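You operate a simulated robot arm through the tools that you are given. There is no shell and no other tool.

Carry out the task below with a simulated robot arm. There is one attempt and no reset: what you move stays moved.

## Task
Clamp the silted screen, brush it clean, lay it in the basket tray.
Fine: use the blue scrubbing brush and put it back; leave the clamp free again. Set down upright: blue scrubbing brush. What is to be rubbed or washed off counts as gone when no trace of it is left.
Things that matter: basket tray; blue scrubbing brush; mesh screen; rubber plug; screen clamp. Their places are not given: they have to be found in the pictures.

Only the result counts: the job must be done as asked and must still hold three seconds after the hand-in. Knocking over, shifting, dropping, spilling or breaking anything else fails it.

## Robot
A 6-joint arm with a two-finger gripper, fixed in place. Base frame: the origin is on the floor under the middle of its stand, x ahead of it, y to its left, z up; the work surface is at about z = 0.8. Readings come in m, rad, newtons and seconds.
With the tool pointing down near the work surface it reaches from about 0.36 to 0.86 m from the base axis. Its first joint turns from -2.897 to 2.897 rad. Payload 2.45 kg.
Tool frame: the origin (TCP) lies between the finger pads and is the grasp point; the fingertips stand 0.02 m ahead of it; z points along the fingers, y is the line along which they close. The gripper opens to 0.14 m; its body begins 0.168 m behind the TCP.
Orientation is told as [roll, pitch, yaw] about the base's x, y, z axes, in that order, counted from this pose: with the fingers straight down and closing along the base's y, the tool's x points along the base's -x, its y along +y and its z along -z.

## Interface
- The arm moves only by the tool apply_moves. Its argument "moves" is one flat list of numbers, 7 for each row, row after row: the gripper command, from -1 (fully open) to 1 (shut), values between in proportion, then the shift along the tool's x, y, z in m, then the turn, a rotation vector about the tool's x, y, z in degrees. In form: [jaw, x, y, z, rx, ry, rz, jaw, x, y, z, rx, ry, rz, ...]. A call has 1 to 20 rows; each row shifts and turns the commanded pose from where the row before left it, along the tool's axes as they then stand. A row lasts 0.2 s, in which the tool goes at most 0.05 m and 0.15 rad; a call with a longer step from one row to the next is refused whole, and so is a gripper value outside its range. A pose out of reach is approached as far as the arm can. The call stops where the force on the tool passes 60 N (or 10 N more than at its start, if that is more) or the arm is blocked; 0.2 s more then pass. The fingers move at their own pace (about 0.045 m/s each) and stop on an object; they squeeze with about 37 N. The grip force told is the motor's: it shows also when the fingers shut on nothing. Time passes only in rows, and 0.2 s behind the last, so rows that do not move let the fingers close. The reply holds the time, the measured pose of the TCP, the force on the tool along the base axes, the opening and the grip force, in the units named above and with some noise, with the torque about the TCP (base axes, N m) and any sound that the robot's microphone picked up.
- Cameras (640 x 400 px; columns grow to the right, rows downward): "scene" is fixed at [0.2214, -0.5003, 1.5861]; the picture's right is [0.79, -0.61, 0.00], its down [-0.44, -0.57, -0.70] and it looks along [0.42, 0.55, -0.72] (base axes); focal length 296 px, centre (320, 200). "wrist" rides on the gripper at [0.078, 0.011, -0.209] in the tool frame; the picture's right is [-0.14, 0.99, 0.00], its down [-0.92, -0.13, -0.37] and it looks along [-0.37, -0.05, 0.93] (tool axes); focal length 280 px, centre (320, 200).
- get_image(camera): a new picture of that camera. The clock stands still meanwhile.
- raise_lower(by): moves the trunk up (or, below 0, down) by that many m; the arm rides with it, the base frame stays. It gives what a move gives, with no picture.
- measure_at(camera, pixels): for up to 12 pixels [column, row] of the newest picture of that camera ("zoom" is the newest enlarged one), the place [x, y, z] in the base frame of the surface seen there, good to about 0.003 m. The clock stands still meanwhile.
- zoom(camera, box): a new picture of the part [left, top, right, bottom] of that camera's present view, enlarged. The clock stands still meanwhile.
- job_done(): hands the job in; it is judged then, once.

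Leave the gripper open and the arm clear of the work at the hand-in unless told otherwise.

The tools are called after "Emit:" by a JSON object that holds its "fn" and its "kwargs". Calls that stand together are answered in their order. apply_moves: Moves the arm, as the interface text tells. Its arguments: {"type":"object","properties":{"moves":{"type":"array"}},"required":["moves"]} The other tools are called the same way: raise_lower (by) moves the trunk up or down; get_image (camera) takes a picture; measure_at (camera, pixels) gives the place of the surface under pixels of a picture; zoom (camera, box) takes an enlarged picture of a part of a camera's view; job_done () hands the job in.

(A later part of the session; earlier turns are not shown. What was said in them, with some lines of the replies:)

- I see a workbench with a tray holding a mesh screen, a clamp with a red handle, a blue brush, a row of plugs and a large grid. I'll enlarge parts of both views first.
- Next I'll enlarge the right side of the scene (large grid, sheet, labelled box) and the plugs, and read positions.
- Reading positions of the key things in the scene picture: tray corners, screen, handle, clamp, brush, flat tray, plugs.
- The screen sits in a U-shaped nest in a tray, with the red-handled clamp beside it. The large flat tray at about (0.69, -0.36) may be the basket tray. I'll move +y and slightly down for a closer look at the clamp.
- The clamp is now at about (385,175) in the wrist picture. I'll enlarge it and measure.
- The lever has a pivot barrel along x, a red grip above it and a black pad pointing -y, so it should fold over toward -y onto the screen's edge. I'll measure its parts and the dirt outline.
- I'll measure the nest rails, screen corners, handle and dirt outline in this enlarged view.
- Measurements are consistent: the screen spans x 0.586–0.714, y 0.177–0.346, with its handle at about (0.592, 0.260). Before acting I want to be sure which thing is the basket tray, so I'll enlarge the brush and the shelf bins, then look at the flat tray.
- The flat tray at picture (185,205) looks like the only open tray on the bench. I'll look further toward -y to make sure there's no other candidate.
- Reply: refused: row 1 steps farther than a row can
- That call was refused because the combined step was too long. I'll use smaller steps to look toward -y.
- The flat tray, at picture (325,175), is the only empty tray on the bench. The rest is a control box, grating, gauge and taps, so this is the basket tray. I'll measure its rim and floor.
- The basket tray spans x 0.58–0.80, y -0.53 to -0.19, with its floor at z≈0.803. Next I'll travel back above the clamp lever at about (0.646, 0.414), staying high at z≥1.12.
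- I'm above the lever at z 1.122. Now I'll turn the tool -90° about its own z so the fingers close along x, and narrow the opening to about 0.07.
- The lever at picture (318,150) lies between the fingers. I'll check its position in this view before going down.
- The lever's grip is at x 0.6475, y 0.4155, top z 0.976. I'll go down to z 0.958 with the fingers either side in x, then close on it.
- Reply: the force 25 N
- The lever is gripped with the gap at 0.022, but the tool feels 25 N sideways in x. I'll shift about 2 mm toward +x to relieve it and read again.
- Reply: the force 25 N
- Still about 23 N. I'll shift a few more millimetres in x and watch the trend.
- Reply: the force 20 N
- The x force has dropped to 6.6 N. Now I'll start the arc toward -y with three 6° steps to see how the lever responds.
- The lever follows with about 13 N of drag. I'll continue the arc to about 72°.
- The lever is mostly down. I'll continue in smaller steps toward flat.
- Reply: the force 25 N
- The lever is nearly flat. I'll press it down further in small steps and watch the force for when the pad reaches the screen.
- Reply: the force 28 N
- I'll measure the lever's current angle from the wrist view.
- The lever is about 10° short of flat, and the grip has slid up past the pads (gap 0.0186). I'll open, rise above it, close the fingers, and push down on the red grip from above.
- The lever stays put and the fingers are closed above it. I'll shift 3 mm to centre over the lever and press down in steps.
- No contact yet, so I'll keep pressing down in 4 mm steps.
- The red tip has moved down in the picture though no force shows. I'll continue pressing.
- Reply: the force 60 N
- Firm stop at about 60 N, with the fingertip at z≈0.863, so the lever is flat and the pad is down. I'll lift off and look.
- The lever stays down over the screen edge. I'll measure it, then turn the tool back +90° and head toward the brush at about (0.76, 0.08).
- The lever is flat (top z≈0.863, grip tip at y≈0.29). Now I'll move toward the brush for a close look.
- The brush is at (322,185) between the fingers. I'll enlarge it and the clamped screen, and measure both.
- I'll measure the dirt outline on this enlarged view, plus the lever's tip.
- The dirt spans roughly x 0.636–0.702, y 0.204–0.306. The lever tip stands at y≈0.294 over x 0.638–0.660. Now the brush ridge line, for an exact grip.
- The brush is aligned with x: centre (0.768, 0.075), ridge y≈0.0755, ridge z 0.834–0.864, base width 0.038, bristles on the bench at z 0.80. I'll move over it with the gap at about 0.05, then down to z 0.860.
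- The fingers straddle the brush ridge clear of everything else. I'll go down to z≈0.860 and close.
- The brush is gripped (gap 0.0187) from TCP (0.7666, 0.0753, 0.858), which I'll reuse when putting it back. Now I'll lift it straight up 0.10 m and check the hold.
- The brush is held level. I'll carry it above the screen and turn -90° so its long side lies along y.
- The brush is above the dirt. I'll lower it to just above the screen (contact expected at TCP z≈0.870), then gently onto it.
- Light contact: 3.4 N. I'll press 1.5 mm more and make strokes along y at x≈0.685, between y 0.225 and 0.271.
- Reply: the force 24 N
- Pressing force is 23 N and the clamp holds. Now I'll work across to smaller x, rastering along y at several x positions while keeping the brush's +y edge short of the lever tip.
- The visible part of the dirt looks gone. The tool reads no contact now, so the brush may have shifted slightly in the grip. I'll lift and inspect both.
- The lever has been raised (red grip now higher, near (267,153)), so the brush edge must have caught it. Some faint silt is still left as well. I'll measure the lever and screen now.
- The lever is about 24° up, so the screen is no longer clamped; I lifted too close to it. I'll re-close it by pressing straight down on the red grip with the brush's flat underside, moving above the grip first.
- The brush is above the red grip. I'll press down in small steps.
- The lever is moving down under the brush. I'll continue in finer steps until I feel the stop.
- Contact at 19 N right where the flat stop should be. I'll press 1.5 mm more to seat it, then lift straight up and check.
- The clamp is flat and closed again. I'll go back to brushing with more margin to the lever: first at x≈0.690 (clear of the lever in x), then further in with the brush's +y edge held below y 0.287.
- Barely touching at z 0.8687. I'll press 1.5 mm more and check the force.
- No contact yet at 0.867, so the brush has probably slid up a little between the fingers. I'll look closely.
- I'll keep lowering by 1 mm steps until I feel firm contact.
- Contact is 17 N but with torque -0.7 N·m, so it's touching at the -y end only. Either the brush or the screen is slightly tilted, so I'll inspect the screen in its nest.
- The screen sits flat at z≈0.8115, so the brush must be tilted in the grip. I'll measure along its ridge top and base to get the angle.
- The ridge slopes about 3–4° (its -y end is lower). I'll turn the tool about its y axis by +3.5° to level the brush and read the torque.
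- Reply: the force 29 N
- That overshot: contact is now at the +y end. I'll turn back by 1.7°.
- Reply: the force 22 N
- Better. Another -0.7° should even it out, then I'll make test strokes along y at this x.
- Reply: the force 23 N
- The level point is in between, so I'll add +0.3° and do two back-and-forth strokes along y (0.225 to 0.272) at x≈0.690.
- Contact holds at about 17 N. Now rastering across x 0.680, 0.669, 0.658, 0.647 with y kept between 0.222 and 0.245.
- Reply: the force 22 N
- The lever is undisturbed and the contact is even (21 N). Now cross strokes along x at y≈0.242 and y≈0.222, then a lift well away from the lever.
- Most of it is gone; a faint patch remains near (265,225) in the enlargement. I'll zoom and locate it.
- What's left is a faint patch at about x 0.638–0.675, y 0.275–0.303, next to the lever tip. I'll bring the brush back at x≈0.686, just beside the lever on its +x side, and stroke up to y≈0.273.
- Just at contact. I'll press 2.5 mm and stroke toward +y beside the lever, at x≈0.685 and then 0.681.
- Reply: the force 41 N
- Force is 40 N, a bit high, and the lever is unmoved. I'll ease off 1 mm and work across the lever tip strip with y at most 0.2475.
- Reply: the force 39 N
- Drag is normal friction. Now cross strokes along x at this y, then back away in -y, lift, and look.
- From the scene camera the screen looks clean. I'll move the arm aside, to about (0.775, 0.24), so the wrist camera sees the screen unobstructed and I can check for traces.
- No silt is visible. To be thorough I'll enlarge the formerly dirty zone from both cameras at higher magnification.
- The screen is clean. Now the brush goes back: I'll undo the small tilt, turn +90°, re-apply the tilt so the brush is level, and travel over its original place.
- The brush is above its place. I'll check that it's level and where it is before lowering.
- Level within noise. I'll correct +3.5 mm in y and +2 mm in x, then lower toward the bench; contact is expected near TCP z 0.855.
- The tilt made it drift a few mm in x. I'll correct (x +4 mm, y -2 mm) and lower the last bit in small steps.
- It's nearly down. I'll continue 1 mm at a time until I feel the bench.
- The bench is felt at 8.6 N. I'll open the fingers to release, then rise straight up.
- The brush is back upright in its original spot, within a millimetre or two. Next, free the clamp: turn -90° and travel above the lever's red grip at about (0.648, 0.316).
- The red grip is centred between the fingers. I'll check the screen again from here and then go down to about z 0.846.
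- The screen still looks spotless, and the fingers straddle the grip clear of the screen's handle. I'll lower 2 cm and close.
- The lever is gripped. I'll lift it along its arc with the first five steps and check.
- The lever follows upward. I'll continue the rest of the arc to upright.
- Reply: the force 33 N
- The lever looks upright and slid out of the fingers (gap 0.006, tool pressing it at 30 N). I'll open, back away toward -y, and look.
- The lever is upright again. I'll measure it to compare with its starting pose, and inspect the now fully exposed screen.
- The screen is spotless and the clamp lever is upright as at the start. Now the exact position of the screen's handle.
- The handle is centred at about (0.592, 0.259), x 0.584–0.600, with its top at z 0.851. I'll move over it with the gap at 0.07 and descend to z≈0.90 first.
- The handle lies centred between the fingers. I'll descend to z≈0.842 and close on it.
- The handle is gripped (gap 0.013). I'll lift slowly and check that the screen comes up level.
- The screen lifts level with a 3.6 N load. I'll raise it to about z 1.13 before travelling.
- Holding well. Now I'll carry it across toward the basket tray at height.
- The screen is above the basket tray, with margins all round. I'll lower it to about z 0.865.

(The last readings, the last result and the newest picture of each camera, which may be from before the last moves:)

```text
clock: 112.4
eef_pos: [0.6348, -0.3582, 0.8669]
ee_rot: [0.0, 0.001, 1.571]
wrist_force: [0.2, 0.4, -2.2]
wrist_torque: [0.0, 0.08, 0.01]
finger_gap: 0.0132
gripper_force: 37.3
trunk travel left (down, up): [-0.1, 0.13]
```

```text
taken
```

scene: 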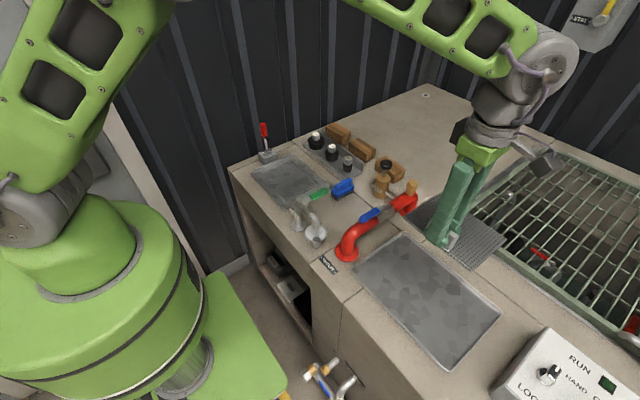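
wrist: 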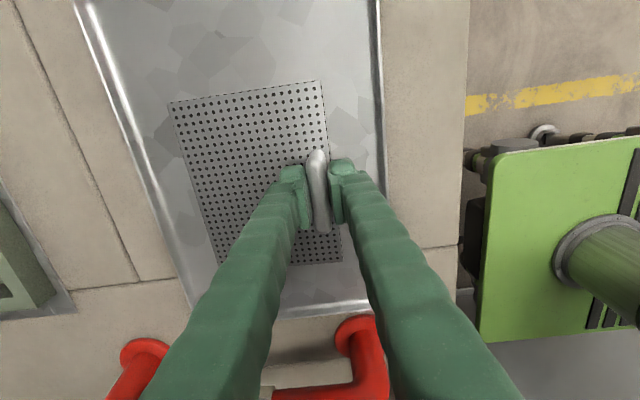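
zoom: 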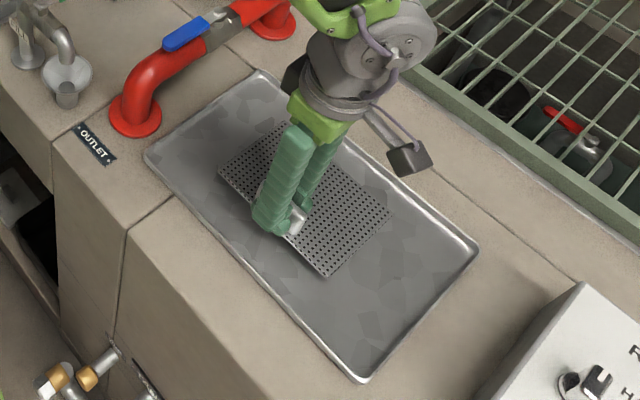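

It's well inside the tray. I'll lower the last 2 cm in small steps and watch for touch-down.

Emit:
{"fn": "apply_moves", "kwargs": {"moves": [1, 0, 0, 0.01, 0, 0, 0, 1, 0, 0, 0.008, 0, 0, 0, 1, 0, 0, 0.003, 0, 0, 0, 1, 0, 0, 0, 0, 0, 0]}}

Emit:
{"fn": "apply_moves", "kwargs": {"moves": [1, 0, 0, 0.0015, 0, 0, 0, 1, 0, 0, 0, 0, 0, 0]}}

Emit:
{"fn": "apply_moves", "kwargs": {"moves": [1, 0, 0, 0.0015, 0, 0, 0, 1, 0, 0, 0, 0, 0, 0]}}

```text
clock: 113.4
eef_pos: [0.6349, -0.3601, 0.8464]
ee_rot: [-0.001, 0.0, 1.571]
wrist_force: [0.0, -0.9, -2.6]
wrist_torque: [-0.03, -0.01, 0.0]
finger_gap: 0.0129
gripper_force: 37.1
trunk travel left (down, up): [-0.1, 0.13]
```

```text
clock: 114.0
eef_pos: [0.6352, -0.3585, 0.8446]
ee_rot: [-0.001, -0.002, 1.572]
wrist_force: [-0.8, -0.1, -1.4]
wrist_torque: [-0.08, 0.01, -0.02]
finger_gap: 0.0127
gripper_force: 37.2
trunk travel left (down, up): [-0.1, 0.13]
```

```text
clock: 114.6
eef_pos: [0.6341, -0.3593, 0.8448]
ee_rot: [0.001, 0.0, 1.571]
wrist_force: [-1.2, 0.9, 5.3]
wrist_torque: [0.3, 0.0, -0.02]
finger_gap: 0.0128
gripper_force: 37.6
trunk travel left (down, up): [-0.1, 0.13]
```

Touch-down felt (+5.3 N). I'll open to release the handle and rise straight up.

Emit:
{"fn": "apply_moves", "kwargs": {"moves": [0.8, 0, 0, -0.0005, 0, 0, 0, 0.6, 0, 0, 0, 0, 0, 0, 0.4, 0, 0, 0, 0, 0, 0, 0.3, 0, 0, 0, 0, 0, 0, 0.3, 0, 0, -0.02, 0, 0, 0, 0.3, 0, 0, -0.04, 0, 0, 0, 0, 0, 0, -0.045, 0, 0, 0, 0, 0, 0, -0.045, 0, 0, 0, 0, 0, 0, -0.045, 0, 0, 0, 0, 0, 0, -0.045, 0, 0, 0]}}

Emit:
{"fn": "get_image", "kwargs": {"camera": "scene"}}

Emit:
{"fn": "get_image", "kwargs": {"camera": "wrist"}}

```text
clock: 116.8
eef_pos: [0.6324, -0.3571, 1.0849]
ee_rot: [0.0, -0.001, 1.572]
wrist_force: [-0.6, -0.1, -0.4]
wrist_torque: [0.01, -0.03, -0.01]
finger_gap: 0.0696
gripper_force: 0.0
trunk travel left (down, up): [-0.1, 0.13]
```

```text
taken
```

scene: 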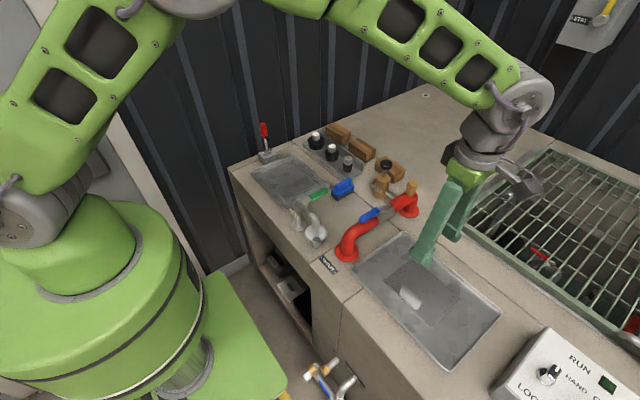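

```text
taken
```

wrist: 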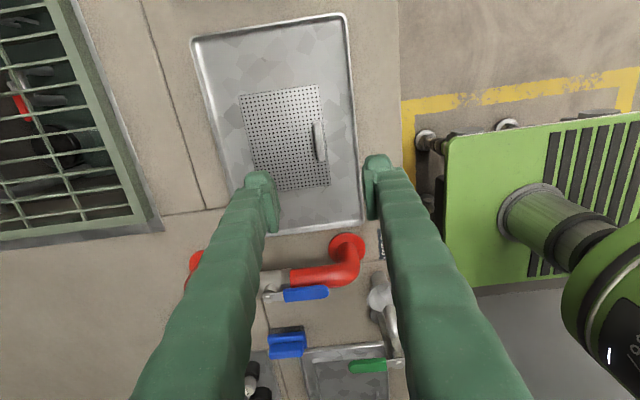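

The screen lies flat in the basket tray. Final checks: enlarge the screen, the clamp and nest, and the brush.

Emit:
{"fn": "zoom", "kwargs": {"camera": "wrist", "box": [190, 10, 370, 240]}}

Emit:
{"fn": "zoom", "kwargs": {"camera": "scene", "box": [380, 250, 470, 330]}}

Emit:
{"fn": "zoom", "kwargs": {"camera": "scene", "box": [230, 110, 370, 220]}}

Emit:
{"fn": "measure_at", "kwargs": {"camera": "zoom", "pixels": [[155, 68], [158, 90], [163, 130], [148, 62], [510, 350], [560, 325]]}}

```text
1.74 times, centred on (280, 125) of wrist
```

zoom: 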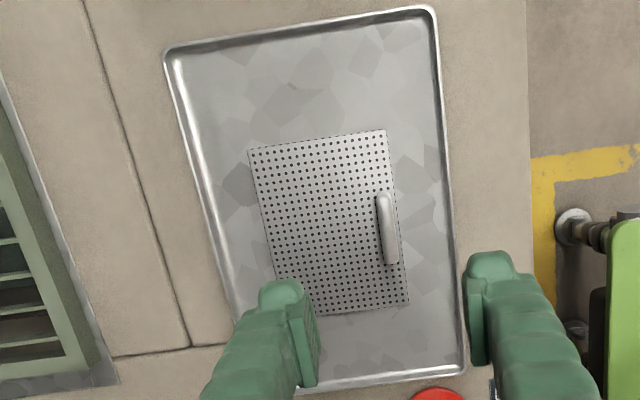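

```text
5.00 times, centred on (425, 290) of scene
```

zoom: 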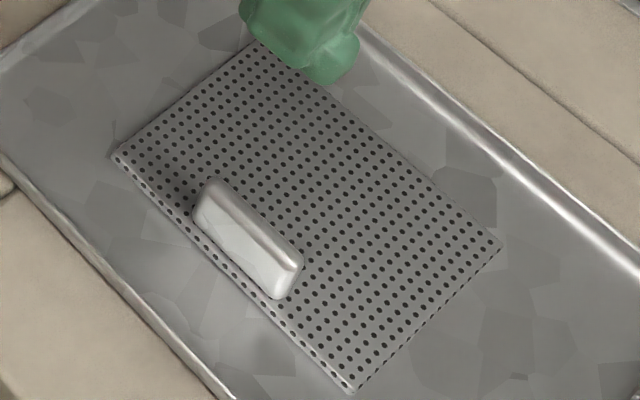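

```text
3.64 times, centred on (300, 165) of scene
```

zoom: 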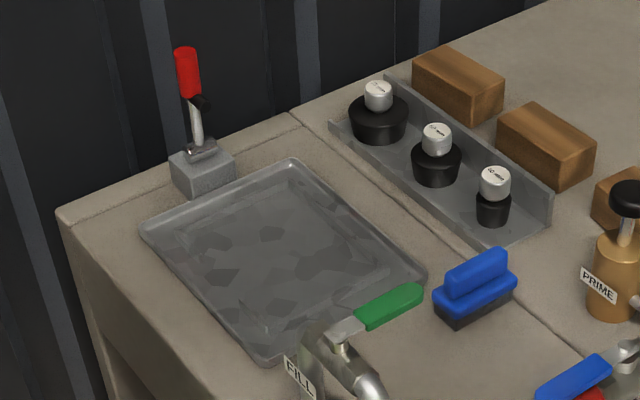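

```text
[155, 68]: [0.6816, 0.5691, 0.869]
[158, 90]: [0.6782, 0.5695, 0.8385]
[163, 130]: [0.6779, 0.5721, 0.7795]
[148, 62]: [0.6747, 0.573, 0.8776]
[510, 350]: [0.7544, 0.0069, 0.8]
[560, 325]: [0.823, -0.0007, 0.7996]
```

All is in place: the lever matches its starting pose, the brush is upright on its spot, and the screen is clean and flat. I'll open the gripper fully and move the arm up and clear.

Emit:
{"fn": "apply_moves", "kwargs": {"moves": [-1, 0, 0, -0.04, 0, 0, 0, -1, 0, 0, -0.04, 0, 0, 0, -1, 0, 0.02, -0.03, 0, 0, 0, -1, 0, 0.02, 0, 0, 0, 0, -1, 0, 0, 0, 0, 0, 0, -1, 0, 0, 0, 0, 0, 0]}}

Emit:
{"fn": "get_image", "kwargs": {"camera": "scene"}}

Emit:
{"fn": "zoom", "kwargs": {"camera": "scene", "box": [245, 145, 335, 220]}}

```text
clock: 118.2
eef_pos: [0.5927, -0.3587, 1.1955]
ee_rot: [0.001, 0.0, 1.571]
wrist_force: [-0.7, -0.1, 0.4]
wrist_torque: [0.0, -0.03, 0.01]
finger_gap: 0.14
gripper_force: 0.0
trunk travel left (down, up): [-0.1, 0.13]
```

```text
taken
```

scene: 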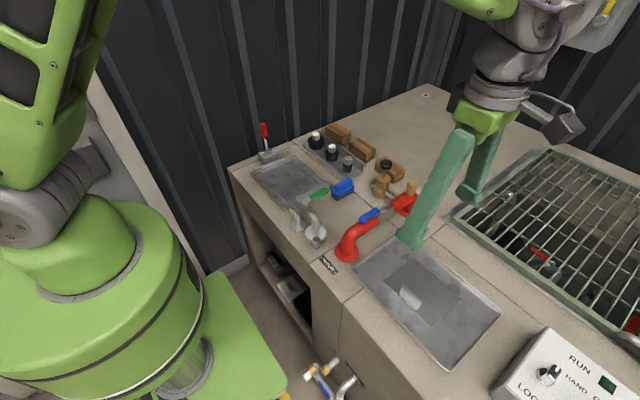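

```text
5.33 times, centred on (290, 182) of scene
```

zoom: 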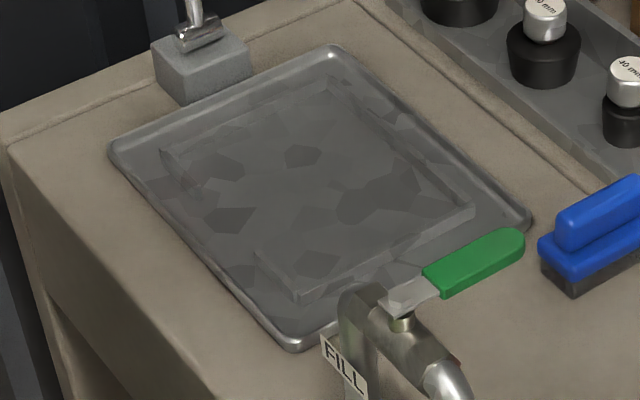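

The clean screen is flat in the basket tray, the brush is upright in its place, and the clamp is open. The gripper is open and the arm is clear, so I'm handing in.

Emit:
{"fn": "job_done", "kwargs": {}}

```text
The job is handed in.
```

The job is handed in: the screen was clamped, brushed until no silt showed in close-ups from both cameras, and laid flat in the basket tray. I have not seen the judge's result.

- **Brush:** the blue brush is back upright in its original spot, within a millimetre or two.
- **Clamp:** it is free again, with its lever upright as at the start.
- **Basket tray:** nothing on the bench carried that name. I took it to be the large flat metal tray beside the grating, the only empty tray I saw on the bench.
- **Slip during brushing:** the brush's edge caught the clamp lever and lifted it about 24°, so the screen was briefly unclamped. I pressed the lever flat again and finished the brushing with the screen clamped.
- **Rubber plugs:** I did not need or touch them.

The gripper is open and the arm is clear of the work.
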